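You operate a simulated robot arm through the tools that you are given. There is no shell and no other tool. Be economical: measure what you need, move in short steps, check, and stop when the job is done.

You are at the controls of a simulated two-armed robot. One attempt, no reset.

JOB
Sand the glue spots off the dark strip, then let it up slowly by hand.
Fine: sanding block back, sliding knob drawn back, end knob turned off; it must not spring free; the other strip stays locked and is not sanded. What is to be rubbed or washed off counts as gone when no trace of it is left.

Only the result counts: the job must be done as asked and must still hold three seconds after the hand-in. Knocking over, shifting, dropping, spilling or breaking anything else fails it.

ROBOT AND FRAMES
Two 7-joint arms with fingered hands on one trunk, on a base that drives. Base frame: it is fixed to the floor where the robot stands at the start and does not move with it; the origin is under the middle of the robot, x ahead of it, y to its left, z up; the surface under the hand at the start is at about z = 858. Lengths are in mm, angles in rad, forces in N, time in s.
The left shoulder is at the start at [80, 198, 1426], the right one opposite. With the tool pointing down near the work surface each hand reaches from about 100 to 740 mm from the robot's upright axis, wherever it stands, measured 20 degrees to its own side. Places, roughly: black sliding knob [700, 300, 900]; dark strip [700, 300, 900]; pale strip [600, 300, 900]; pink knob [700, 600, 900]; teal knob [600, 600, 900]; white sliding knob [600, 300, 900]. Payload 4 kg a hand.
Tool frame (each hand has its own): the origin (TCP) lies between the finger pads and is the grasp point; the fingertips stand 26 mm ahead of it; z points along the fingers, y is the line along which they close. Largest opening 132 mm; the body of the gripper starts 73 mm behind the TCP. The gripper is a hand of 4 fingers: y runs from the thumb to the fingers, the wrist lies at [0, 0, -239] in the tool frame, and closing takes about 1.5 s.
Orientation is that of the tool frame in the base frame, as a unit quaternion [w, x, y, z]. With the fingers straight down and closing along the base's y, the tool's x points along the base's -x, its y along +y and its z along -z.

CONTROLS
- The arms move only by the tool apply_moves. It takes "left_targets", "right_targets" or both (then of equal length, played together; a hand with none holds still); each is a list of rows, each an object (a shift or turn left out is 0, a gripper value left out holds the last) with "dp": the shift along the base's x, y, z in m, a list of three; "rot": the turn, a rotation vector about the base's x, y, z in rad, a list of three. In form: [{"dp": [tx, ty, tz], "rot": [ax, ay, az]}, ...]. A call has 1 to 10 rows; each row shifts and turns the commanded pose from where the row before left it. "left_claw" and "right_claw" are, for a hand that has rows, the opening, from 0 (shut) to 1 (fully open), set as the call begins (left out, the last holds). A row lasts 0.2 s, in which the tool goes at most 50 mm and 0.15 rad; a call with a longer step from one row to the next is refused whole, and so is a gripper value outside its range. Where a pose cannot be reached the arm comes as near as it can. A force on the tool above 50 N (or 10 N above the force at the start of the call, whichever is more), or a blocked arm, ends the call early, and 0.2 s more pass. Each finger travels about 72 mm/s and halts on what it meets, pressing with about 28 N; the grip force reading is that of the motor and also rises with nothing between the fingers. The clock runs only during rows and for 0.2 s after the last one: add rows that do not move to give the fingers time. The reply holds the time, the measured pose of the TCP, the force on the tool along the base axes, the opening and the grip force, in the units named above and with some noise, with the torque about the TCP (base axes, N m) and any sound that the robot's microphone picked up.
- Cameras (640 x 400 px; columns grow to the right, rows downward): "scene" is now at [109.6, 29.4, 1597.1]; the picture's right is [0.34, -0.94, 0.00], its down [-0.62, -0.22, -0.76] and it looks along [0.71, 0.26, -0.65] (base axes); focal length 276 px, centre (320, 200). "left" rides on the left gripper at [-68, 2, -97] in its tool frame; the picture's right is [-0.03, -1.00, 0.00], its down [0.82, -0.02, -0.58] and it looks along [0.58, -0.01, 0.82] (tool axes); focal length 270 px, centre (320, 200). "right" rides on the right gripper at [68, 2, -97] in its tool frame; the picture's right is [-0.03, 1.00, 0.00], its down [-0.82, -0.02, -0.58] and it looks along [-0.58, -0.01, 0.82] (tool axes); focal length 270 px, centre (320, 200). There is no depth. A picture from a camera that has moved, and an enlarged one, comes with that camera's place and axes in the base frame and with its lens.
- grab_frame(camera): a new picture of that camera. No time passes.
- slide_trunk(by): slides the trunk up (or, below 0, down) by that many mm; the arms and the scene camera ride with it, the base frame stays. It gives what a move gives, with no picture.
- base_move(legs): drives the robot by 1 to 6 legs, each [ahead, left, turn to the left] in mm, mm and rad, along the robot's own axes; the way and the turn of a leg run together, so that a leg with both is an arc; at most 1500 mm and 3.142 rad a leg. The arms and the cameras ride along, it lands a little off, and it stops where it bumps. It gives what a move gives.
- finger_targets(finger1, finger2, finger3, thumb_bend, hand): sets how far each is bent, from 0 (flat) to 100 (curled in); at 30 the hand is open as for a grip, at 70 the pads meet at the TCP. One left out holds its place. A second passes; each finger stops where it meets its share of the squeeze, and holds until it gets a number again. A gripper value or a shape takes the hand back. It gives what a move gives, with no picture; readings hold the bend of each and the force on the fingers (four entries, about 0 where the hand has none), thumb and palm.
- hand_shape(shape, hand): the hand has 4 fingers and takes this shape, open, in about a second: jaw (thumb against the fingers, like two jaws); tri (thumb and two fingers); tip (a fingertip pinch); poke (one finger out to press); point (the index stretched); flat (the hand flat); cup (the hand cupped); fist (a fist). The gripper value then closes the fingers along that shape, each until it touches; the sizes above hold for jaw. It gives what a move gives, with no picture.
- head_to(pan, tilt): turns the head with the scene camera to pan (to the left, within 1.501 rad either way) and tilt (down, from -0.506 to 1.204), counted from straight ahead of the robot. It gives what a move gives.
- enlarge(camera, box): a new picture of the part [left, top, right, bottom] of that camera's present view, enlarged. No time passes.
- job_done(): hands the job in; it is judged then, once.

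Work in short steps. Places have to be worked out from the pictures, the camera data and where the tool is seen: move nearer, look again, correct. Check each grasp and each placing, and mend what went wrong. You have 120 turns and 92 pictures in all, those below and enlarged ones among them. Open the grippers and draw the arms clear of the work before you hand the job in, unless the task says otherwise; then end with one line.

The tools are called after "Call:" as a command line: name --argument value ..., lists and objects as JSON in quotes. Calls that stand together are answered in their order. apply_moves: Moves the arms, as the interface text tells. Its arguments: {"type":"object","properties":{"left_targets":{"type":"array"},"left_claw":{"type":"number"},"right_targets":{"type":"array"},"right_claw":{"type":"number"}},"required":[]} The other tools are called the same way: slide_trunk (by) slides the trunk up or down; hand_shape (shape, hand) gives the hand a shape; finger_targets (finger1, finger2, finger3, thumb_bend, hand) moves the fingers one by one; base_move (legs) drives the base; head_to (pan, tilt) turns the head that bears the scene camera; grab_frame (camera) takes a picture; enlarge (camera, box) takes an enlarged picture of a part of a camera's view; job_done () hands the job in.

At the start:

```text
time: 0.0
left_ee_pos: [367.4, 381.3, 1000.6]
left_orientation: [0.001, 0.0, 1.0, -0.001]
left_contact_force: [-1.2, 1.1, 0.2]
left_wrist_torque: [0.02, -0.03, 0.01]
left_gripper_width: 132.0
left_gripper_force: 0.1
left_shape: jaw
left_bend: [30.0, 30.0, 30.0, 30.0]
left_finger forces: [0.0, 0.0, 0.0, 0.0, 0.1, 0.0]
right_ee_pos: [623.3, 116.9, 1144.0]
right_orientation: [0.0, 0.0, 1.0, 0.001]
right_contact_force: [0.8, -0.3, 0.0]
right_wrist_torque: [-0.01, 0.0, 0.01]
right_gripper_width: 131.7
right_gripper_force: 0.1
right_shape: jaw
right_bend: [30.0, 30.0, 30.0, 30.0]
right_finger forces: [0.0, 0.0, 0.0, 0.1, 0.1, 0.0]
trunk travel left (down, up): [-735.0, 105.0]
robot x, y, heading: [1.0, 2.4, 0.004]
head pan, tilt: [0.351, 0.714]
```

scene: 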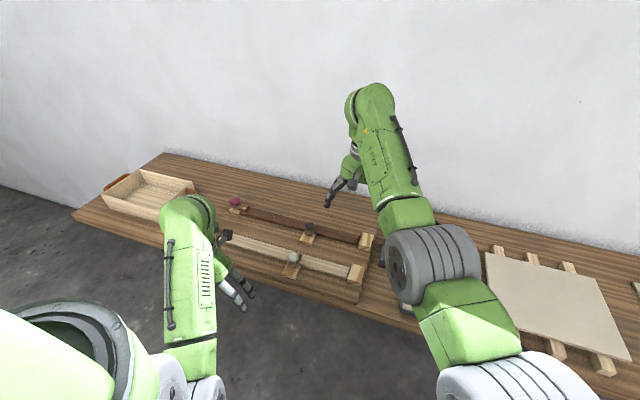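
right: 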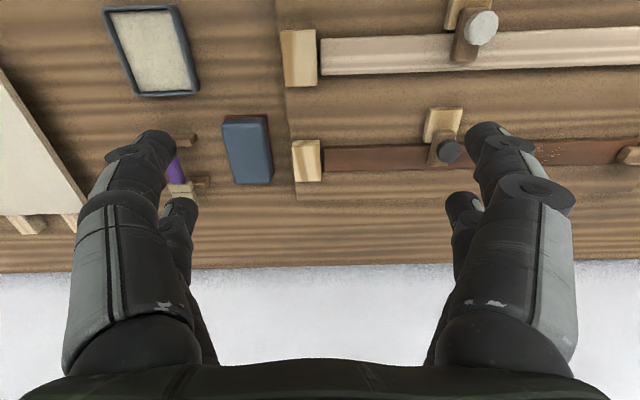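
left: 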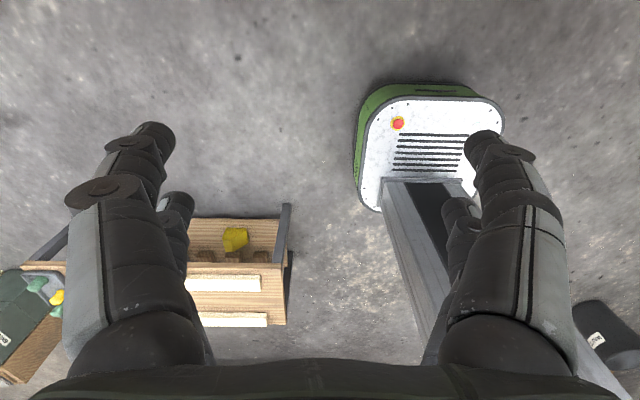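

I start by looking closely at the strips, the knobs and the block.

Call:
enlarge --camera "scene" --box '[210, 180, 390, 300]'

Call:
enlarge --camera "right" --box '[80, 0, 640, 270]'

```text
3.33 times, centred on (300, 240) of scene
camera zoom: at [109.6, 29.4, 1597.1], right [0.34, -0.94, 0.0], down [-0.62, -0.22, -0.76], along [0.71, 0.26, -0.65], focal length 920 px, centre (387, 67)
```

zoom: 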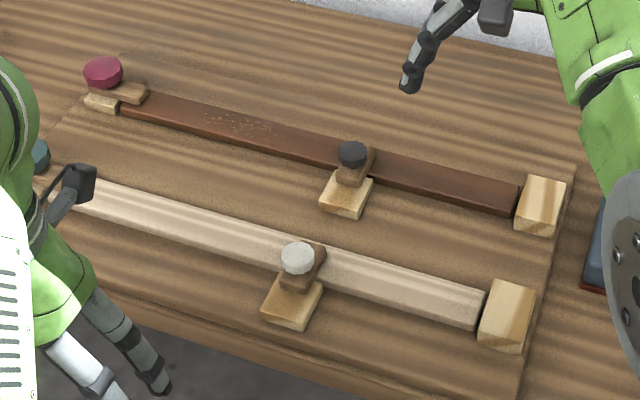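

```text
1.14 times, centred on (360, 135) of right
camera zoom: at [554.5, 118.0, 1241.7], right [0.03, 1.0, 0.0], down [0.82, -0.02, 0.58], along [0.58, -0.01, -0.82], focal length 309 px, centre (274, 274)
```

zoom: 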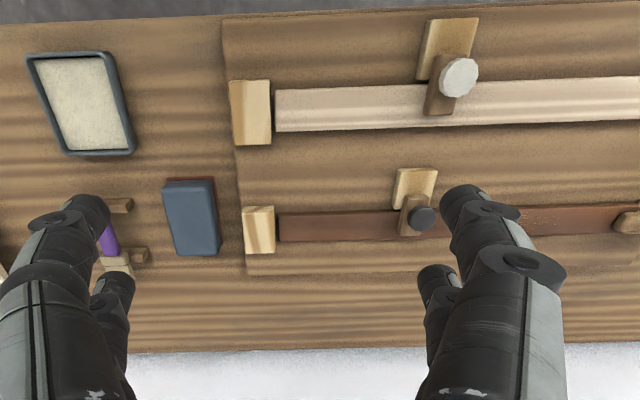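

The glue spots seem to lie between the black slider and the pink knob; the blue block lies to the right of the board. I move the right hand's camera above the dark strip and the left hand out of the way.

Call:
apply_moves --right_targets '[{"dp": [-0.01, 0.045, 0]}, {"dp": [-0.01, 0.045, 0]}, {"dp": [-0.01, 0.045, 0]}, {"dp": [-0.01, 0.045, 0]}, {"dp": [-0.01, 0.045, 0]}, {"dp": [-0.01, 0.045, 0]}, {"dp": [0, 0.02, 0]}]' --left_targets '[{"dp": [-0.01, 0.04, 0.02]}, {"dp": [-0.01, 0.04, 0.02]}, {"dp": [-0.01, 0.04, 0.02]}, {"dp": [0, 0.04, 0.02]}, {"dp": [0, 0.02, 0]}, {}, {}]'

Call:
grab_frame --camera "right"

Call:
grab_frame --camera "scene"

```text
time: 1.6
left_ee_pos: [343.4, 565.9, 1057.1]
left_orientation: [0.0, 0.0, 1.0, 0.001]
left_contact_force: [-0.1, -0.2, -0.8]
left_wrist_torque: [0.01, 0.0, -0.01]
left_gripper_width: 131.9
left_gripper_force: 0.2
left_shape: jaw
left_bend: [30.0, 30.0, 30.0, 30.0]
left_finger forces: [0.0, 0.0, 0.1, 0.0, 0.0, 0.0]
left hand out of reach, approached as far as the arm can: row 1, 2, 3
right_ee_pos: [484.8, 305.5, 1130.0]
right_orientation: [0.0, 0.002, 1.0, 0.002]
right_contact_force: [-0.2, -0.4, 0.1]
right_wrist_torque: [0.02, -0.01, 0.04]
right_gripper_width: 132.1
right_gripper_force: 0.0
right_shape: jaw
right_bend: [30.0, 30.0, 30.0, 30.0]
right_finger forces: [0.0, 0.0, 0.0, 0.1, 0.1, 0.0]
right hand out of reach, approached as far as the arm can: row 2, 3, 4, 5, 6, 7
trunk travel left (down, up): [-735.0, 105.0]
robot x, y, heading: [-1.7, 1.1, 0.0]
head pan, tilt: [0.351, 0.714]
```

```text
86 pictures are left
camera right: at [415.6, 306.7, 1226.6], right [0.03, 1.0, 0.0], down [0.82, -0.02, 0.58], along [0.58, -0.01, -0.82], focal length 270 px, centre (320, 200)
```

right: 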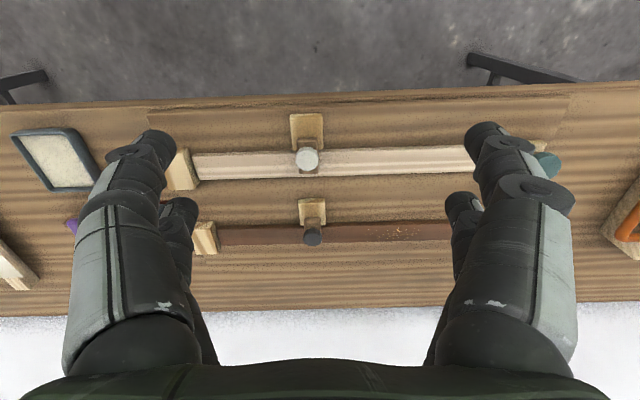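

```text
85 pictures are left
camera scene: at [110.4, 27.3, 1597.1], right [0.34, -0.94, 0.0], down [-0.62, -0.22, -0.76], along [0.71, 0.26, -0.66], focal length 276 px, centre (320, 200)
```

scene: 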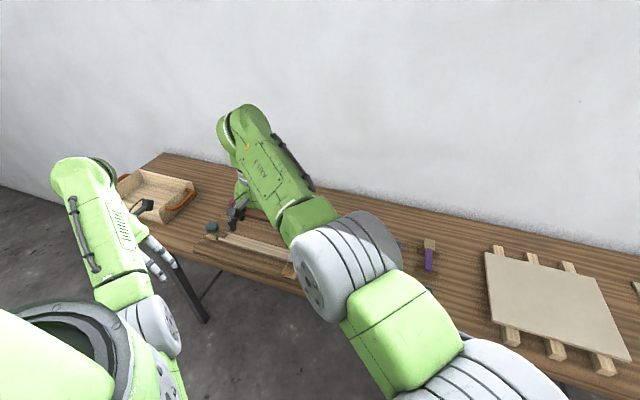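

The dark strip lies at about x 725, out of reach across y 440. I drive ahead and left, which also brings the right camera over the pink knob.

Call:
base_move --legs '[[0, 250, 0], [90, 0, 0]]'

Call:
grab_frame --camera "right"

Call:
grab_frame --camera "scene"

```text
time: 4.1
left_ee_pos: [422.6, 817.4, 1060.6]
left_orientation: [0.005, 0.0, 1.0, 0.001]
left_contact_force: [-0.4, 0.3, 1.1]
left_wrist_torque: [0.02, -0.03, 0.02]
left_gripper_width: 131.8
left_gripper_force: 0.0
left_shape: jaw
left_bend: [30.0, 30.0, 30.0, 30.0]
left_finger forces: [0.0, 0.0, 0.1, 0.0, 0.0, 0.0]
right_ee_pos: [562.3, 556.4, 1133.6]
right_orientation: [0.004, 0.001, 1.0, 0.003]
right_contact_force: [-0.5, 0.0, -0.3]
right_wrist_torque: [0.0, -0.08, 0.04]
right_gripper_width: 131.9
right_gripper_force: 0.0
right_shape: jaw
right_bend: [30.0, 30.0, 30.0, 30.0]
right_finger forces: [0.1, 0.1, 0.0, 0.0, 0.0, 0.1]
trunk travel left (down, up): [-735.0, 105.0]
robot x, y, heading: [84.3, 253.5, 0.004]
head pan, tilt: [0.351, 0.714]
```

```text
84 pictures are left
camera right: at [492.7, 557.3, 1230.6], right [0.03, 1.0, 0.01], down [0.81, -0.02, 0.58], along [0.58, -0.01, -0.81], focal length 270 px, centre (320, 200)
```

right: 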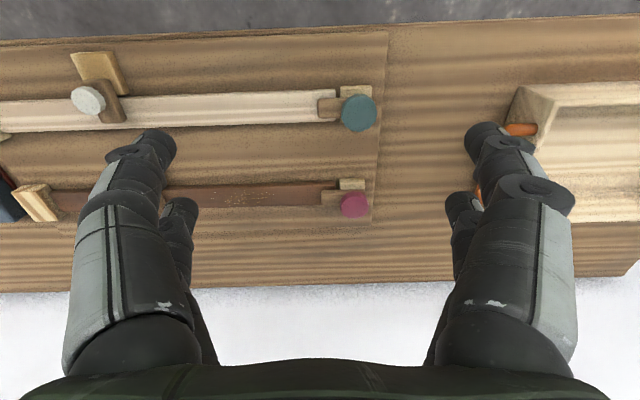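

```text
83 pictures are left
camera scene: at [184.2, 277.9, 1598.1], right [0.34, -0.94, 0.0], down [-0.61, -0.22, -0.76], along [0.72, 0.26, -0.65], focal length 276 px, centre (320, 200)
```

scene: 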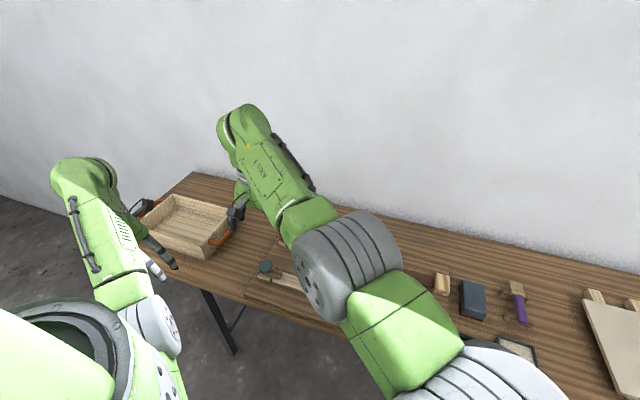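

I enlarge the region of the dark strip and the pink knob.

Call:
enlarge --camera "right" --box '[150, 160, 400, 240]'

Call:
apply_moves --right_targets '[{"dp": [0.0, -0.045, 0]}, {"dp": [0.0, -0.045, 0]}, {"dp": [0.0, -0.045, 0]}, {"dp": [0.0, -0.045, 0]}, {"dp": [0, -0.045, 0]}, {"dp": [0, -0.045, 0]}, {"dp": [0, -0.045, 0]}, {"dp": [0, -0.045, 0]}, {"dp": [0, -0.045, 0]}, {"dp": [0, -0.045, 0]}]'

Call:
grab_frame --camera "right"

Call:
grab_frame --camera "scene"

```text
2.56 times, centred on (275, 200) of right
camera zoom: at [492.7, 557.3, 1230.6], right [0.03, 1.0, 0.01], down [0.81, -0.02, 0.58], along [0.58, -0.01, -0.81], focal length 692 px, centre (435, 200)
```

zoom: 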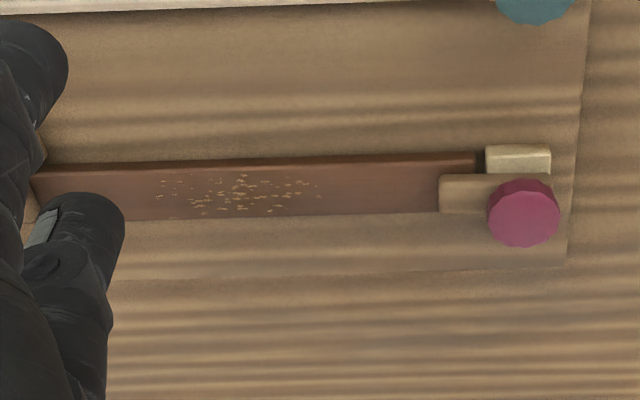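

```text
time: 6.3
left_ee_pos: [430.6, 815.9, 1056.3]
left_orientation: [0.0, 0.0, 1.0, 0.001]
left_contact_force: [1.1, 0.5, 0.0]
left_wrist_torque: [0.03, -0.01, -0.01]
left_gripper_width: 132.1
left_gripper_force: 0.0
left_shape: jaw
left_bend: [30.0, 30.0, 30.0, 30.0]
left_finger forces: [0.0, 0.0, 0.1, 0.1, 0.1, 0.0]
right_ee_pos: [624.4, 127.2, 1103.2]
right_orientation: [0.0, 0.001, 1.0, 0.002]
right_contact_force: [-0.6, -0.3, -1.1]
right_wrist_torque: [0.0, 0.01, 0.0]
right_gripper_width: 132.1
right_gripper_force: 0.1
right_shape: jaw
right_bend: [30.0, 30.0, 30.0, 30.0]
right_finger forces: [0.0, 0.0, 0.1, 0.0, 0.1, 0.1]
right hand out of reach, approached as far as the arm can: row 6, 7, 8, 9, 10
trunk travel left (down, up): [-735.0, 105.0]
robot x, y, heading: [86.4, 250.5, 0.002]
head pan, tilt: [0.351, 0.714]
```

```text
81 pictures are left
camera right: at [555.7, 128.6, 1200.0], right [0.03, 1.0, 0.0], down [0.82, -0.02, 0.58], along [0.58, -0.01, -0.82], focal length 270 px, centre (320, 200)
```

right: 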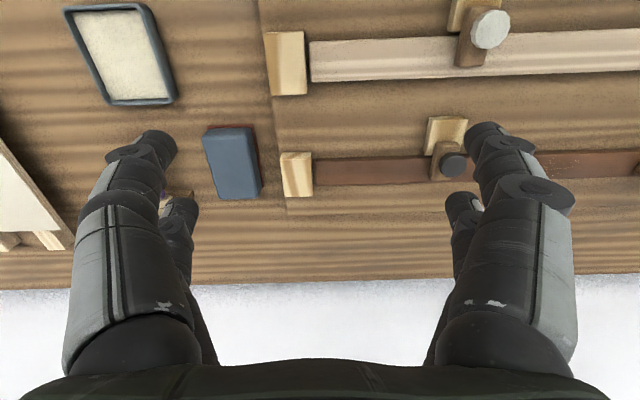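

```text
80 pictures are left
camera scene: at [197.2, 278.3, 1597.0], right [0.34, -0.94, 0.0], down [-0.62, -0.22, -0.76], along [0.71, 0.26, -0.66], focal length 276 px, centre (320, 200)
```

scene: 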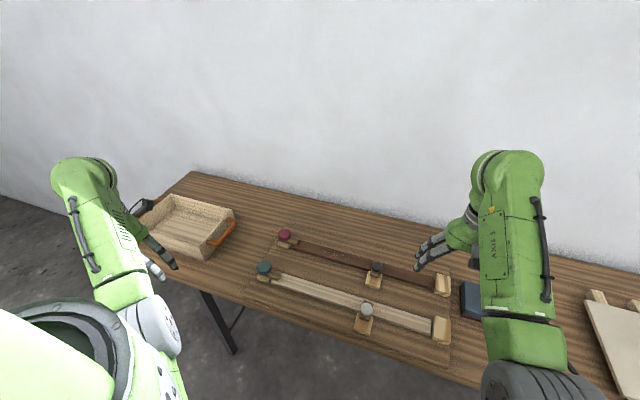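

I enlarge the scene picture to get the places of the slider, the end knob and the block.

Call:
enlarge --camera "scene" --box '[260, 210, 500, 360]'

Call:
enlarge --camera "right" --box '[170, 80, 490, 280]'

```text
2.67 times, centred on (380, 285) of scene
camera zoom: at [197.2, 278.3, 1597.0], right [0.34, -0.94, 0.0], down [-0.62, -0.22, -0.76], along [0.71, 0.26, -0.66], focal length 736 px, centre (160, -27)
```

zoom: 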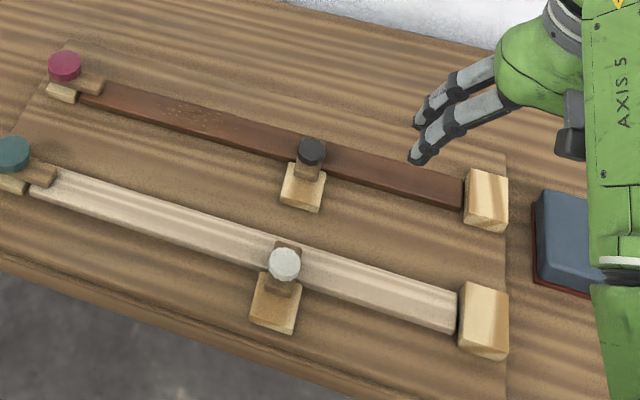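

```text
2.00 times, centred on (330, 180) of right
camera zoom: at [555.7, 128.6, 1200.0], right [0.03, 1.0, 0.0], down [0.82, -0.02, 0.58], along [0.58, -0.01, -0.82], focal length 541 px, centre (300, 240)
```

zoom: 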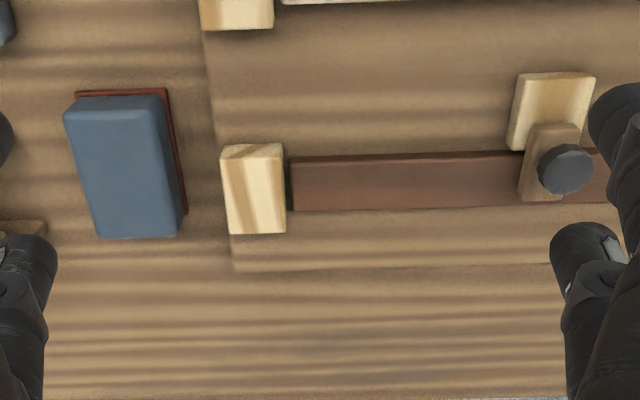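

The block's base spans roughly x 673–770, y −16…41, top about z 897; dark strip top about z 880, x 717–757, spots y 375–487. I move the right hand above the block.

Call:
apply_moves --right_targets '[{"dp": [0.02, -0.024, -0.02]}, {"dp": [0.02, -0.024, -0.02]}, {"dp": [0.02, -0.024, -0.02]}, {"dp": [0.02, -0.024, -0.025]}, {"dp": [0.017, -0.02, -0.028]}, {}]'

Call:
grab_frame --camera "right"

```text
time: 7.7
left_ee_pos: [429.8, 817.6, 1055.4]
left_orientation: [0.0, 0.0, 1.0, 0.001]
left_contact_force: [0.4, 0.5, 0.2]
left_wrist_torque: [-0.01, 0.0, 0.01]
left_gripper_width: 132.1
left_gripper_force: 0.0
left_shape: jaw
left_bend: [30.0, 30.0, 30.0, 30.0]
left_finger forces: [0.0, 0.1, 0.0, 0.0, 0.1, 0.0]
right_ee_pos: [723.5, 8.7, 987.8]
right_orientation: [0.001, 0.001, 1.0, 0.002]
right_contact_force: [-0.2, 0.8, -0.4]
right_wrist_torque: [0.02, 0.01, 0.01]
right_gripper_width: 132.1
right_gripper_force: 0.0
right_shape: jaw
right_bend: [30.0, 30.0, 30.0, 30.0]
right_finger forces: [0.0, 0.0, 0.0, 0.0, 0.1, 0.0]
trunk travel left (down, up): [-735.0, 105.0]
robot x, y, heading: [84.7, 249.8, -0.003]
head pan, tilt: [0.351, 0.714]
```

```text
77 pictures are left
camera right: at [653.7, 11.0, 1085.1], right [0.03, 1.0, 0.0], down [0.81, -0.02, 0.58], along [0.58, -0.01, -0.82], focal length 270 px, centre (320, 200)
```

right: 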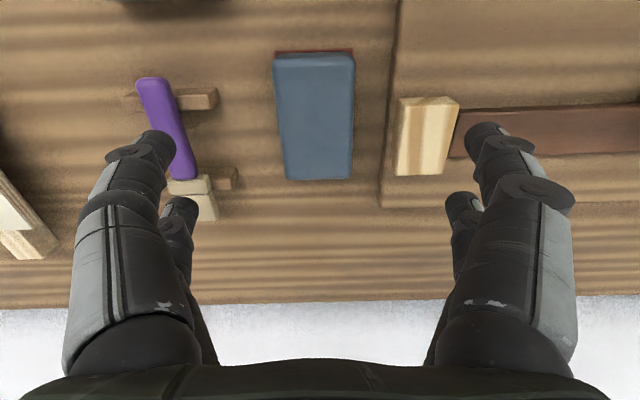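

The hand is centred on the block; the purple tool's feet and the end block are near, so I pre-close to about 86 mm before going down.

Call:
apply_moves --right_targets '[{}, {}, {"dp": [0, 0, -0.02]}, {"dp": [0, 0, -0.02]}]' --right_claw 0.65

Call:
grab_frame --camera "right"

Call:
grab_frame --camera "scene"

```text
time: 8.7
left_ee_pos: [430.8, 816.5, 1056.0]
left_orientation: [0.0, 0.0, 1.0, 0.0]
left_contact_force: [0.5, -0.5, -0.8]
left_wrist_torque: [-0.01, 0.02, 0.02]
left_gripper_width: 132.0
left_gripper_force: 0.0
left_shape: jaw
left_bend: [30.0, 30.0, 30.0, 30.0]
left_finger forces: [0.0, 0.0, 0.0, 0.0, 0.1, 0.0]
right_ee_pos: [721.2, 10.2, 948.8]
right_orientation: [0.001, 0.001, 1.0, 0.001]
right_contact_force: [0.8, 0.1, 0.4]
right_wrist_torque: [0.01, 0.0, -0.02]
right_gripper_width: 86.3
right_gripper_force: 0.1
right_shape: jaw
right_bend: [70.0, 70.0, 70.0, 64.0]
right_finger forces: [0.0, 0.1, 0.0, 0.0, 0.0, 0.1]
trunk travel left (down, up): [-735.0, 105.0]
robot x, y, heading: [86.3, 252.3, 0.001]
head pan, tilt: [0.351, 0.714]
```

```text
76 pictures are left
camera right: at [652.9, 11.7, 1045.4], right [0.03, 1.0, 0.0], down [0.82, -0.02, 0.58], along [0.58, -0.01, -0.82], focal length 270 px, centre (320, 200)
```

right: 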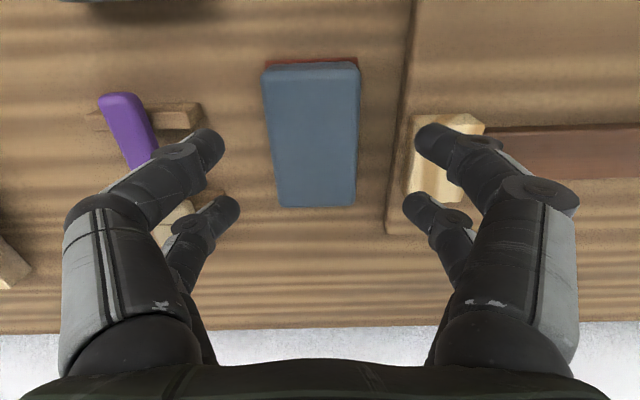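

```text
75 pictures are left
camera scene: at [196.8, 279.4, 1597.0], right [0.34, -0.94, 0.0], down [-0.62, -0.22, -0.76], along [0.71, 0.26, -0.66], focal length 276 px, centre (320, 200)
```

scene: 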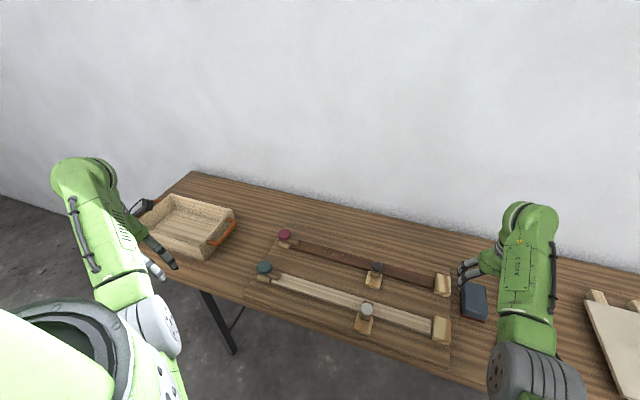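

The end block is close to the fingers (y≈64), so I narrow to 72 mm, shift 3 mm right and lower to just over the top first.

Call:
apply_moves --right_targets '[{"dp": [0.002, -0.003, 0]}, {}, {"dp": [0, 0, -0.01]}, {"dp": [0, 0, -0.01]}, {}]' --right_claw 0.55

Call:
grab_frame --camera "right"

```text
time: 9.9
left_ee_pos: [430.1, 817.9, 1057.3]
left_orientation: [0.0, 0.001, 1.0, 0.0]
left_contact_force: [-0.5, -0.2, -0.1]
left_wrist_torque: [-0.02, 0.0, 0.01]
left_gripper_width: 131.9
left_gripper_force: 0.0
left_shape: jaw
left_bend: [30.0, 30.0, 30.0, 30.0]
left_finger forces: [0.0, 0.1, 0.0, 0.1, 0.0, 0.0]
right_ee_pos: [722.3, 7.5, 929.5]
right_orientation: [-0.001, 0.001, 1.0, 0.002]
right_contact_force: [-0.3, -0.5, 0.0]
right_wrist_torque: [-0.01, 0.03, 0.04]
right_gripper_width: 72.9
right_gripper_force: 0.0
right_shape: jaw
right_bend: [72.0, 72.0, 72.0, 70.0]
right_finger forces: [0.0, 0.0, 0.1, 0.0, 0.0, 0.0]
trunk travel left (down, up): [-735.0, 105.0]
robot x, y, heading: [85.6, 248.7, -0.004]
head pan, tilt: [0.351, 0.714]
```

```text
74 pictures are left
camera right: at [653.8, 9.0, 1025.5], right [0.03, 1.0, 0.0], down [0.82, -0.02, 0.58], along [0.58, -0.01, -0.82], focal length 270 px, centre (320, 200)
```

right: 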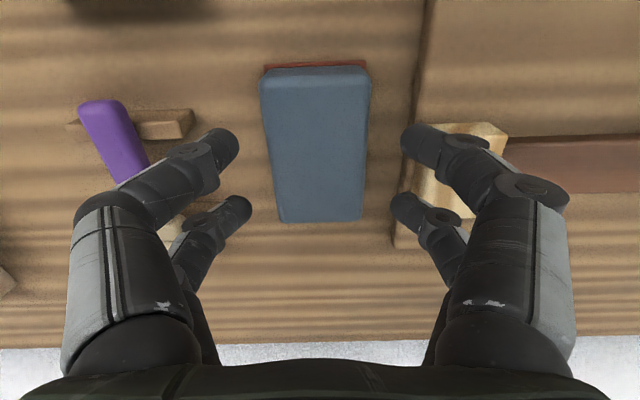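

The block lies midway between the fingers; I lower to TCP z≈890.

Call:
apply_moves --right_targets '[{"dp": [0, -0.001, -0.015]}, {"dp": [0, 0, -0.015]}, {"dp": [0, 0, -0.009]}, {}]'

Call:
grab_frame --camera "right"

```text
time: 10.9
left_ee_pos: [429.1, 818.4, 1056.9]
left_orientation: [0.0, 0.001, 1.0, 0.001]
left_contact_force: [-0.2, -0.6, -0.4]
left_wrist_torque: [0.02, -0.03, -0.05]
left_gripper_width: 131.8
left_gripper_force: 0.1
left_shape: jaw
left_bend: [30.0, 30.0, 30.0, 30.0]
left_finger forces: [0.0, 0.0, 0.1, 0.1, 0.0, 0.1]
right_ee_pos: [724.4, 8.0, 889.2]
right_orientation: [0.0, 0.001, 1.0, 0.001]
right_contact_force: [0.4, 0.2, -0.1]
right_wrist_torque: [0.01, -0.02, 0.03]
right_gripper_width: 73.1
right_gripper_force: 0.1
right_shape: jaw
right_bend: [72.0, 72.0, 72.0, 70.0]
right_finger forces: [0.0, 0.0, 0.0, 0.0, 0.0, 0.0]
trunk travel left (down, up): [-735.0, 105.0]
robot x, y, heading: [86.0, 247.1, 0.002]
head pan, tilt: [0.351, 0.714]
```

```text
73 pictures are left
camera right: at [654.8, 9.3, 986.3], right [0.03, 1.0, 0.0], down [0.82, -0.02, 0.58], along [0.58, -0.01, -0.82], focal length 270 px, centre (320, 200)
```

right: 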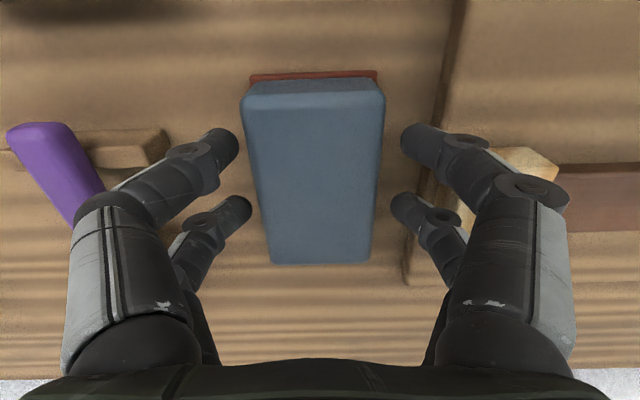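

Fingers straddle the block with no contact; I close.

Call:
apply_moves --right_targets '[{}, {}, {}, {}, {}]' --right_claw 0.0

Call:
apply_moves --right_targets '[{"dp": [0, 0, 0.02]}, {"dp": [0, 0, 0.03]}, {"dp": [0, 0, 0.03]}, {}]'

Call:
grab_frame --camera "right"

Call:
enlarge --camera "scene" --box '[380, 180, 560, 330]'

```text
time: 12.1
left_ee_pos: [430.6, 817.4, 1056.8]
left_orientation: [0.0, 0.0, 1.0, 0.0]
left_contact_force: [-0.5, -1.0, -0.1]
left_wrist_torque: [-0.01, -0.01, -0.02]
left_gripper_width: 131.7
left_gripper_force: 0.1
left_shape: jaw
left_bend: [30.0, 30.0, 30.0, 30.0]
left_finger forces: [0.0, 0.0, 0.0, 0.1, 0.1, 0.1]
right_ee_pos: [723.6, 7.1, 888.6]
right_orientation: [-0.001, 0.001, 1.0, 0.001]
right_contact_force: [-0.2, -0.4, -0.2]
right_wrist_torque: [0.0, 0.04, -0.03]
right_gripper_width: 52.7
right_gripper_force: 28.1
right_shape: jaw
right_bend: [73.0, 73.0, 73.0, 70.0]
right_finger forces: [25.6, 25.4, 25.2, 0.0, 25.9, 0.1]
trunk travel left (down, up): [-735.0, 105.0]
robot x, y, heading: [88.6, 250.9, 0.007]
head pan, tilt: [0.351, 0.714]
```

```text
time: 13.1
left_ee_pos: [430.2, 817.6, 1056.1]
left_orientation: [0.0, 0.0, 1.0, 0.0]
left_contact_force: [-0.5, 0.2, -0.4]
left_wrist_torque: [-0.02, -0.02, -0.01]
left_gripper_width: 131.9
left_gripper_force: 0.1
left_shape: jaw
left_bend: [30.0, 30.0, 30.0, 30.0]
left_finger forces: [0.0, 0.2, 0.0, 0.0, 0.1, 0.0]
right_ee_pos: [725.0, 8.9, 969.6]
right_orientation: [0.001, 0.001, 1.0, 0.001]
right_contact_force: [0.5, 0.0, -1.9]
right_wrist_torque: [-0.02, -0.01, -0.02]
right_gripper_width: 52.4
right_gripper_force: 28.0
right_shape: jaw
right_bend: [73.0, 73.0, 73.0, 70.0]
right_finger forces: [25.5, 25.4, 25.2, 0.0, 25.8, 0.1]
trunk travel left (down, up): [-735.0, 105.0]
robot x, y, heading: [85.8, 250.8, 0.001]
head pan, tilt: [0.351, 0.714]
```

```text
72 pictures are left
camera right: at [655.4, 10.4, 1067.5], right [0.03, 1.0, 0.0], down [0.82, -0.02, 0.58], along [0.58, -0.01, -0.82], focal length 270 px, centre (320, 200)
```

right: 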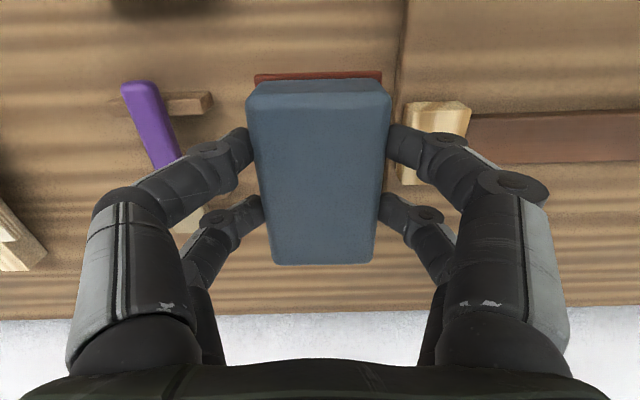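

```text
2.67 times, centred on (470, 255) of scene
camera zoom: at [196.6, 279.6, 1597.0], right [0.34, -0.94, 0.0], down [-0.62, -0.22, -0.76], along [0.71, 0.26, -0.66], focal length 736 px, centre (-80, 53)
```

zoom: 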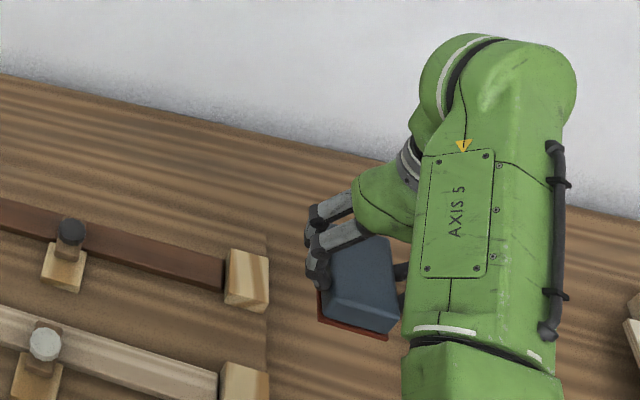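

The block is held firmly. I drive 250 mm left so the strip's spots come within the right arm's reach.

Call:
base_move --legs '[[0, 250, 0]]'

Call:
head_to --pan 0.1 --tilt 0.85

Call:
grab_frame --camera "scene"

```text
time: 14.9
left_ee_pos: [437.0, 1052.6, 1059.0]
left_orientation: [0.0, 0.004, 1.0, 0.001]
left_contact_force: [0.2, -0.2, -0.5]
left_wrist_torque: [0.04, 0.0, 0.0]
left_gripper_width: 131.9
left_gripper_force: 0.2
left_shape: jaw
left_bend: [30.0, 30.0, 30.0, 30.0]
left_finger forces: [0.0, 0.1, 0.0, 0.0, 0.1, 0.0]
right_ee_pos: [723.8, 242.5, 968.9]
right_orientation: [0.001, 0.007, 1.0, 0.004]
right_contact_force: [1.0, -0.7, -2.3]
right_wrist_torque: [0.0, 0.02, -0.02]
right_gripper_width: 52.7
right_gripper_force: 28.1
right_shape: jaw
right_bend: [73.0, 73.0, 73.0, 70.0]
right_finger forces: [25.6, 25.4, 25.3, 0.0, 25.8, 0.1]
trunk travel left (down, up): [-735.0, 105.0]
robot x, y, heading: [86.1, 492.0, -0.01]
head pan, tilt: [0.351, 0.714]
```

```text
time: 15.7
left_ee_pos: [436.6, 1055.7, 1056.3]
left_orientation: [0.0, 0.006, 1.0, 0.0]
left_contact_force: [1.1, -0.6, -0.1]
left_wrist_torque: [-0.02, 0.0, -0.02]
left_gripper_width: 132.0
left_gripper_force: 0.2
left_shape: jaw
left_bend: [30.0, 30.0, 30.0, 30.0]
left_finger forces: [0.1, 0.1, 0.1, 0.0, 0.0, 0.0]
right_ee_pos: [723.5, 244.6, 970.3]
right_orientation: [0.0, 0.006, 1.0, 0.002]
right_contact_force: [-0.2, -0.7, -1.4]
right_wrist_torque: [0.01, 0.01, 0.0]
right_gripper_width: 52.4
right_gripper_force: 28.2
right_shape: jaw
right_bend: [73.0, 73.0, 73.0, 70.0]
right_finger forces: [25.5, 25.6, 25.2, 0.1, 25.9, 0.0]
trunk travel left (down, up): [-735.0, 105.0]
robot x, y, heading: [89.5, 491.3, -0.013]
head pan, tilt: [0.099, 0.85]
```

```text
70 pictures are left
camera scene: at [196.4, 500.0, 1586.0], right [0.09, -1.0, 0.0], down [-0.75, -0.07, -0.66], along [0.66, 0.06, -0.75], focal length 276 px, centre (320, 200)
```

scene: 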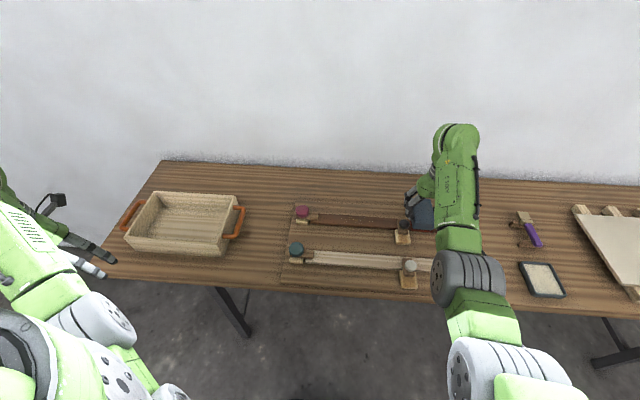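

Good overview now. I enlarge the strip with its spots and end knob.

Call:
enlarge --camera "scene" --box '[280, 190, 440, 290]'

```text
4.00 times, centred on (360, 240) of scene
camera zoom: at [196.4, 500.0, 1586.0], right [0.09, -1.0, 0.0], down [-0.75, -0.07, -0.66], along [0.66, 0.06, -0.75], focal length 1104 px, centre (160, 40)
```

zoom: 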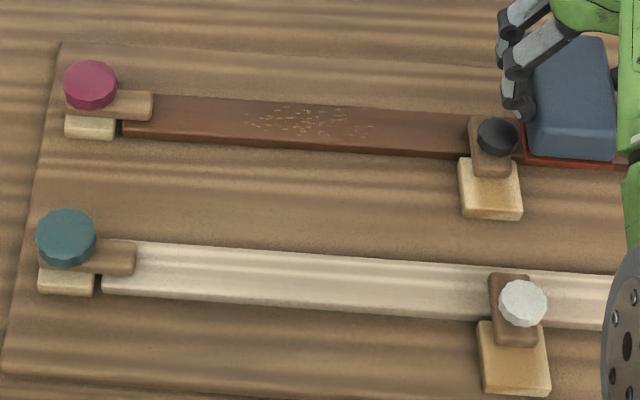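

Spots lie at y 379–478, x 723–755. I bring the block over their middle and lower to just above the strip.

Call:
apply_moves --right_targets '[{"dp": [0.004, 0.046, 0], "rot": [0, 0, 0.0]}, {"dp": [0.004, 0.046, 0]}, {"dp": [0.004, 0.046, 0]}, {"dp": [0.002, 0.046, 0]}, {"dp": [0, 0, -0.02]}, {"dp": [0, 0, -0.02]}, {"dp": [0, 0, -0.008]}, {}]'

Call:
grab_frame --camera "right"

Call:
enlarge --camera "scene" --box '[280, 190, 440, 290]'

```text
time: 17.5
left_ee_pos: [436.4, 1056.2, 1056.7]
left_orientation: [0.001, 0.006, 1.0, 0.001]
left_contact_force: [1.0, 0.2, 0.6]
left_wrist_torque: [-0.01, 0.03, -0.01]
left_gripper_width: 131.8
left_gripper_force: 0.0
left_shape: jaw
left_bend: [30.0, 30.0, 30.0, 30.0]
left_finger forces: [0.0, 0.0, 0.0, 0.1, 0.0, 0.0]
right_ee_pos: [737.2, 427.0, 921.0]
right_orientation: [0.001, 0.007, 1.0, 0.002]
right_contact_force: [0.3, 0.7, 2.0]
right_wrist_torque: [0.08, 0.04, -0.03]
right_gripper_width: 52.8
right_gripper_force: 27.6
right_shape: jaw
right_bend: [73.0, 73.0, 73.0, 70.0]
right_finger forces: [26.2, 25.9, 25.6, 0.1, 26.2, 0.0]
trunk travel left (down, up): [-735.0, 105.0]
robot x, y, heading: [89.2, 493.6, -0.01]
head pan, tilt: [0.099, 0.85]
```

```text
68 pictures are left
camera right: at [668.0, 429.5, 1019.1], right [0.04, 1.0, 0.0], down [0.81, -0.03, 0.58], along [0.58, -0.02, -0.82], focal length 270 px, centre (320, 200)
```

right: 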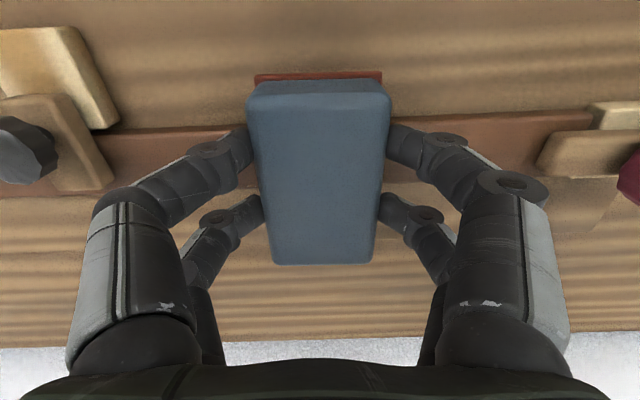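

```text
4.00 times, centred on (360, 240) of scene
camera zoom: at [195.7, 499.5, 1586.1], right [0.09, -1.0, 0.0], down [-0.75, -0.07, -0.66], along [0.66, 0.06, -0.75], focal length 1104 px, centre (160, 40)
```

zoom: 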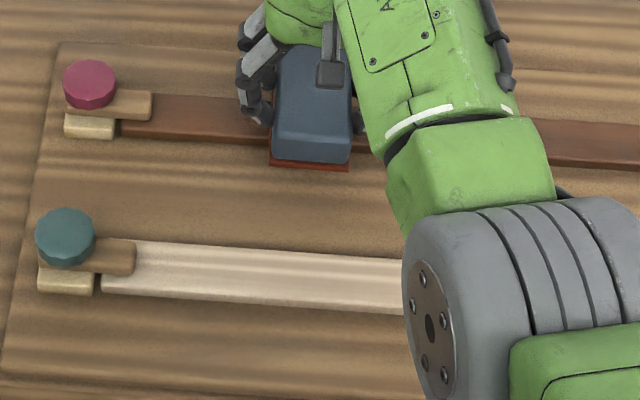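

The force changed from −2 to +2 N: the block is just touching. I press a little more.

Call:
apply_moves --right_targets '[{"dp": [0, 0, -0.003]}, {}]'

```text
time: 18.1
left_ee_pos: [436.2, 1055.9, 1057.0]
left_orientation: [0.002, 0.005, 1.0, 0.0]
left_contact_force: [-0.5, 0.6, 0.5]
left_wrist_torque: [-0.01, -0.02, -0.04]
left_gripper_width: 132.0
left_gripper_force: 0.0
left_shape: jaw
left_bend: [30.0, 30.0, 30.0, 30.0]
left_finger forces: [0.0, 0.0, 0.0, 0.0, 0.0, 0.0]
right_ee_pos: [737.4, 427.1, 920.1]
right_orientation: [0.001, 0.006, 1.0, 0.002]
right_contact_force: [1.2, 1.4, 8.2]
right_wrist_torque: [-0.06, 0.01, -0.02]
right_gripper_width: 52.6
right_gripper_force: 27.9
right_shape: jaw
right_bend: [73.0, 73.0, 73.0, 70.0]
right_finger forces: [26.9, 26.7, 25.8, 0.1, 27.0, 0.0]
trunk travel left (down, up): [-735.0, 105.0]
robot x, y, heading: [86.4, 492.1, -0.014]
head pan, tilt: [0.099, 0.85]
```

About 10 N of press. I stroke along the strip within y 370–490.

Call:
apply_moves --right_targets '[{"dp": [0, 0.03, 0]}, {"dp": [0, 0.03, 0]}, {"dp": [0, -0.03, 0]}, {"dp": [0, -0.03, 0]}, {"dp": [0, -0.03, 0]}, {"dp": [0, -0.025, 0]}, {"dp": [0, 0.03, 0]}, {"dp": [0, 0.025, 0]}]'

```text
time: 19.9
left_ee_pos: [436.6, 1058.0, 1055.7]
left_orientation: [0.0, 0.005, 1.0, -0.002]
left_contact_force: [-0.6, -0.2, -0.5]
left_wrist_torque: [0.01, -0.01, 0.03]
left_gripper_width: 132.0
left_gripper_force: 0.1
left_shape: jaw
left_bend: [30.0, 30.0, 30.0, 30.0]
left_finger forces: [0.1, 0.0, 0.0, 0.1, 0.0, 0.0]
right_ee_pos: [737.3, 430.6, 921.0]
right_orientation: [-0.001, 0.007, 1.0, 0.001]
right_contact_force: [0.6, -2.2, 7.6]
right_wrist_torque: [-0.14, 0.04, 0.04]
right_gripper_width: 52.6
right_gripper_force: 28.2
right_shape: jaw
right_bend: [74.0, 74.0, 74.0, 70.0]
right_finger forces: [26.8, 26.5, 27.8, 0.0, 28.9, 0.1]
trunk travel left (down, up): [-735.0, 105.0]
robot x, y, heading: [90.2, 493.3, -0.01]
head pan, tilt: [0.099, 0.85]
```

Works smoothly. I do another full stroke cycle, then move right off toward the pink end… and check visually.

Call:
apply_moves --right_targets '[{"dp": [0, 0.03, 0]}, {"dp": [0, 0.03, 0]}, {"dp": [0, -0.03, 0]}, {"dp": [0, -0.03, 0]}, {"dp": [0, -0.03, 0]}, {"dp": [0, -0.03, 0]}, {"dp": [0, 0.03, 0]}, {"dp": [0, 0.03, 0]}]'

Call:
apply_moves --right_targets '[{"dp": [0, 0, 0.02]}, {"dp": [0, 0, 0.04]}, {"dp": [-0.02, -0.03, 0.03]}, {"dp": [-0.04, -0.03, 0.01]}, {"dp": [-0.04, -0.03, 0.0]}, {"dp": [-0.03, 0.0, 0.0]}, {}]'

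Call:
enlarge --camera "scene" --box '[280, 190, 440, 290]'

Call:
grab_frame --camera "right"

```text
time: 21.7
left_ee_pos: [436.3, 1058.3, 1055.8]
left_orientation: [0.0, 0.005, 1.0, -0.001]
left_contact_force: [-0.5, -0.1, -0.7]
left_wrist_torque: [0.01, 0.01, 0.02]
left_gripper_width: 131.8
left_gripper_force: 0.1
left_shape: jaw
left_bend: [30.0, 30.0, 30.0, 30.0]
left_finger forces: [0.0, 0.0, 0.0, 0.1, 0.0, 0.1]
right_ee_pos: [733.5, 427.3, 921.4]
right_orientation: [0.001, 0.006, 1.0, 0.002]
right_contact_force: [0.4, -4.8, 9.8]
right_wrist_torque: [-0.07, 0.06, 0.01]
right_gripper_width: 52.8
right_gripper_force: 28.0
right_shape: jaw
right_bend: [74.0, 74.0, 74.0, 70.0]
right_finger forces: [26.9, 26.8, 28.5, 0.1, 29.6, 0.1]
trunk travel left (down, up): [-735.0, 105.0]
robot x, y, heading: [86.8, 489.2, -0.011]
head pan, tilt: [0.099, 0.85]
```

```text
refused: row 4 steps farther than a row can; nothing moved
```

```text
4.00 times, centred on (360, 240) of scene
camera zoom: at [193.9, 501.5, 1586.1], right [0.09, -1.0, 0.0], down [-0.75, -0.07, -0.66], along [0.66, 0.06, -0.75], focal length 1104 px, centre (160, 40)
```

zoom: 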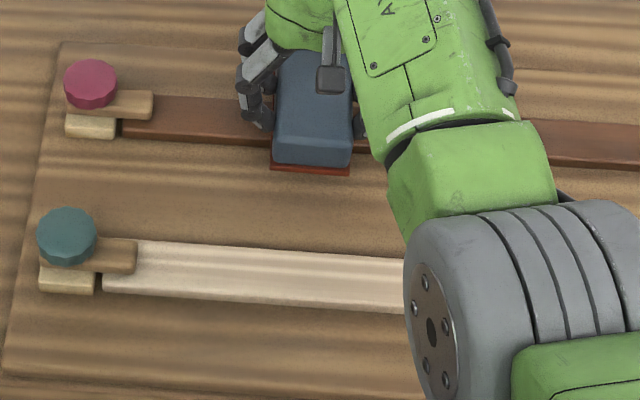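

```text
65 pictures are left
camera right: at [664.7, 429.8, 1017.1], right [0.04, 1.0, 0.0], down [0.81, -0.03, 0.58], along [0.58, -0.02, -0.82], focal length 270 px, centre (320, 200)
```

right: 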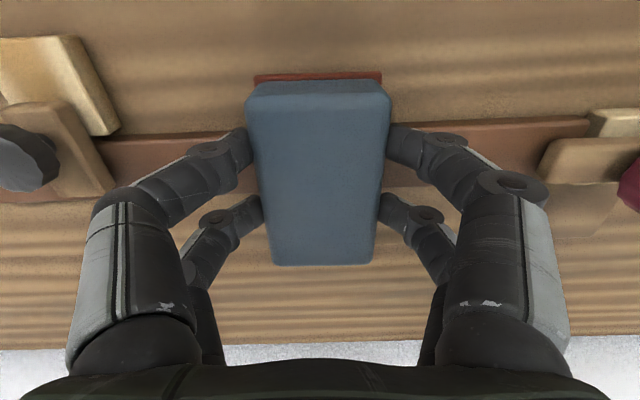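

I lift off and move right in shorter steps to see the strip.

Call:
apply_moves --right_targets '[{"dp": [0, 0, 0.02]}, {"dp": [0, 0, 0.03]}, {"dp": [0, -0.03, 0.02]}, {"dp": [0, -0.045, 0]}, {"dp": [0, -0.045, 0]}, {"dp": [0, -0.045, 0]}, {"dp": [0, -0.045, 0]}, {}]'

Call:
enlarge --camera "scene" --box '[290, 200, 420, 250]'

```text
time: 23.5
left_ee_pos: [436.9, 1055.9, 1056.1]
left_orientation: [0.0, 0.005, 1.0, -0.001]
left_contact_force: [0.2, -0.3, 1.0]
left_wrist_torque: [-0.01, 0.01, 0.01]
left_gripper_width: 132.0
left_gripper_force: 0.1
left_shape: jaw
left_bend: [30.0, 30.0, 30.0, 30.0]
left_finger forces: [0.1, 0.0, 0.0, 0.0, 0.0, 0.0]
right_ee_pos: [736.5, 217.8, 989.7]
right_orientation: [0.0, 0.005, 1.0, 0.001]
right_contact_force: [0.2, -0.5, -1.2]
right_wrist_torque: [-0.02, 0.0, 0.01]
right_gripper_width: 52.9
right_gripper_force: 27.7
right_shape: jaw
right_bend: [74.0, 74.0, 74.0, 70.0]
right_finger forces: [27.8, 27.6, 27.5, 0.1, 28.0, 0.0]
trunk travel left (down, up): [-735.0, 105.0]
robot x, y, heading: [86.2, 489.0, -0.01]
head pan, tilt: [0.099, 0.85]
```

```text
4.92 times, centred on (355, 225) of scene
camera zoom: at [196.2, 499.8, 1586.0], right [0.09, -1.0, 0.0], down [-0.75, -0.07, -0.66], along [0.66, 0.06, -0.75], focal length 1358 px, centre (148, 77)
```

zoom: 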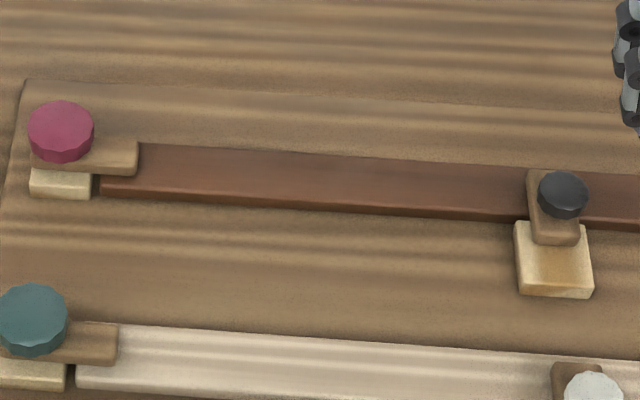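

It looks clean; I check closely with the hand camera from a view past the block.

Call:
apply_moves --right_targets '[{"dp": [-0.009, 0.036, 0.03]}, {"dp": [-0.009, 0.036, 0.03]}, {}]'

Call:
enlarge --camera "right" --box '[380, 50, 560, 150]'

```text
time: 24.3
left_ee_pos: [437.9, 1055.4, 1056.9]
left_orientation: [0.0, 0.005, 1.0, 0.001]
left_contact_force: [0.0, 0.5, 0.5]
left_wrist_torque: [0.0, 0.01, 0.03]
left_gripper_width: 131.8
left_gripper_force: 0.1
left_shape: jaw
left_bend: [30.0, 30.0, 30.0, 30.0]
left_finger forces: [0.0, 0.0, 0.0, 0.0, 0.0, 0.1]
right_ee_pos: [717.8, 288.5, 1051.4]
right_orientation: [0.0, 0.006, 1.0, 0.002]
right_contact_force: [-0.4, -1.0, -1.8]
right_wrist_torque: [0.01, 0.04, 0.01]
right_gripper_width: 53.1
right_gripper_force: 28.0
right_shape: jaw
right_bend: [74.0, 74.0, 74.0, 70.0]
right_finger forces: [27.9, 27.5, 27.5, 0.0, 28.0, 0.0]
trunk travel left (down, up): [-735.0, 105.0]
robot x, y, heading: [88.5, 492.5, -0.01]
head pan, tilt: [0.099, 0.85]
```

```text
3.56 times, centred on (470, 100) of right
camera zoom: at [649.0, 290.9, 1149.1], right [0.04, 1.0, 0.0], down [0.82, -0.03, 0.58], along [0.58, -0.02, -0.82], focal length 961 px, centre (-213, 556)
```

zoom: 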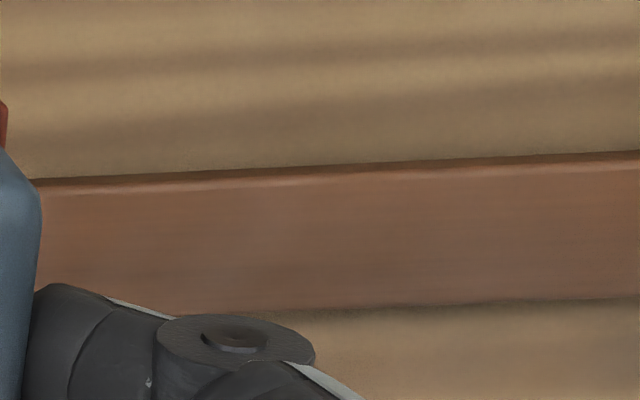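

No spots, perhaps faint shading left. To be safe I give it another two stroke cycles with slightly firmer pressure.

Call:
apply_moves --right_targets '[{"dp": [0.01, 0.045, -0.015]}, {"dp": [0.01, 0.045, -0.015]}, {"dp": [0, 0.045, -0.02]}, {"dp": [0, 0.006, -0.045]}, {"dp": [0, 0, -0.028]}, {"dp": [0, 0, -0.005]}, {"dp": [0, 0, -0.004]}, {}]'

Call:
apply_moves --right_targets '[{"dp": [0, 0.03, 0]}, {"dp": [0, 0.03, 0]}, {"dp": [0, -0.03, 0]}, {"dp": [0, -0.03, 0]}, {"dp": [0, -0.03, 0]}, {"dp": [0, -0.03, 0]}, {"dp": [0, 0.03, 0]}, {"dp": [0, 0.03, 0]}]'

Call:
apply_moves --right_targets '[{"dp": [0, 0.03, 0]}, {"dp": [0, 0.03, 0]}, {"dp": [0, -0.03, 0]}, {"dp": [0, -0.03, 0]}, {"dp": [0, -0.03, 0]}, {"dp": [0, -0.03, 0]}, {"dp": [0, 0.03, 0]}, {"dp": [0, 0.03, 0]}]'

```text
time: 26.1
left_ee_pos: [437.1, 1055.3, 1057.8]
left_orientation: [0.0, 0.005, 1.0, -0.001]
left_contact_force: [-1.0, -1.3, 0.0]
left_wrist_torque: [-0.03, 0.01, 0.0]
left_gripper_width: 131.9
left_gripper_force: 0.0
left_shape: jaw
left_bend: [30.0, 30.0, 30.0, 30.0]
left_finger forces: [0.1, 0.0, 0.0, 0.0, 0.1, 0.1]
right_ee_pos: [739.7, 431.4, 920.2]
right_orientation: [0.002, 0.006, 1.0, 0.002]
right_contact_force: [3.1, -1.2, 11.6]
right_wrist_torque: [-0.1, 0.07, 0.04]
right_gripper_width: 52.7
right_gripper_force: 27.9
right_shape: jaw
right_bend: [74.0, 74.0, 74.0, 70.0]
right_finger forces: [27.3, 27.2, 27.4, 0.0, 28.6, 0.0]
trunk travel left (down, up): [-735.0, 105.0]
robot x, y, heading: [88.3, 489.1, -0.008]
head pan, tilt: [0.099, 0.85]
```

```text
time: 27.9
left_ee_pos: [435.5, 1057.0, 1056.5]
left_orientation: [0.0, 0.005, 1.0, 0.0]
left_contact_force: [0.1, 0.7, 0.0]
left_wrist_torque: [0.0, -0.01, 0.04]
left_gripper_width: 131.6
left_gripper_force: 0.1
left_shape: jaw
left_bend: [30.0, 30.0, 30.0, 30.0]
left_finger forces: [0.0, 0.0, 0.0, 0.0, 0.1, 0.0]
right_ee_pos: [736.6, 430.3, 919.0]
right_orientation: [0.003, 0.007, 1.0, 0.001]
right_contact_force: [1.7, -7.5, 17.5]
right_wrist_torque: [-0.17, 0.04, 0.0]
right_gripper_width: 53.2
right_gripper_force: 27.2
right_shape: jaw
right_bend: [74.0, 74.0, 74.0, 70.0]
right_finger forces: [27.1, 27.1, 30.3, 0.0, 31.1, 0.0]
trunk travel left (down, up): [-735.0, 105.0]
robot x, y, heading: [89.3, 490.6, -0.013]
head pan, tilt: [0.099, 0.85]
```

```text
time: 29.7
left_ee_pos: [435.1, 1056.3, 1057.9]
left_orientation: [0.001, 0.005, 1.0, 0.0]
left_contact_force: [0.7, 1.3, 0.6]
left_wrist_torque: [0.01, -0.04, -0.04]
left_gripper_width: 132.1
left_gripper_force: 0.0
left_shape: jaw
left_bend: [30.0, 30.0, 30.0, 30.0]
left_finger forces: [0.0, 0.0, 0.0, 0.1, 0.0, 0.0]
right_ee_pos: [736.0, 431.6, 919.7]
right_orientation: [0.003, 0.007, 1.0, 0.001]
right_contact_force: [0.3, -8.0, 18.9]
right_wrist_torque: [-0.2, 0.06, 0.05]
right_gripper_width: 53.3
right_gripper_force: 28.0
right_shape: jaw
right_bend: [74.0, 74.0, 74.0, 70.0]
right_finger forces: [27.0, 26.9, 30.4, 0.0, 31.3, 0.1]
trunk travel left (down, up): [-735.0, 105.0]
robot x, y, heading: [85.3, 493.1, -0.013]
head pan, tilt: [0.099, 0.85]
```

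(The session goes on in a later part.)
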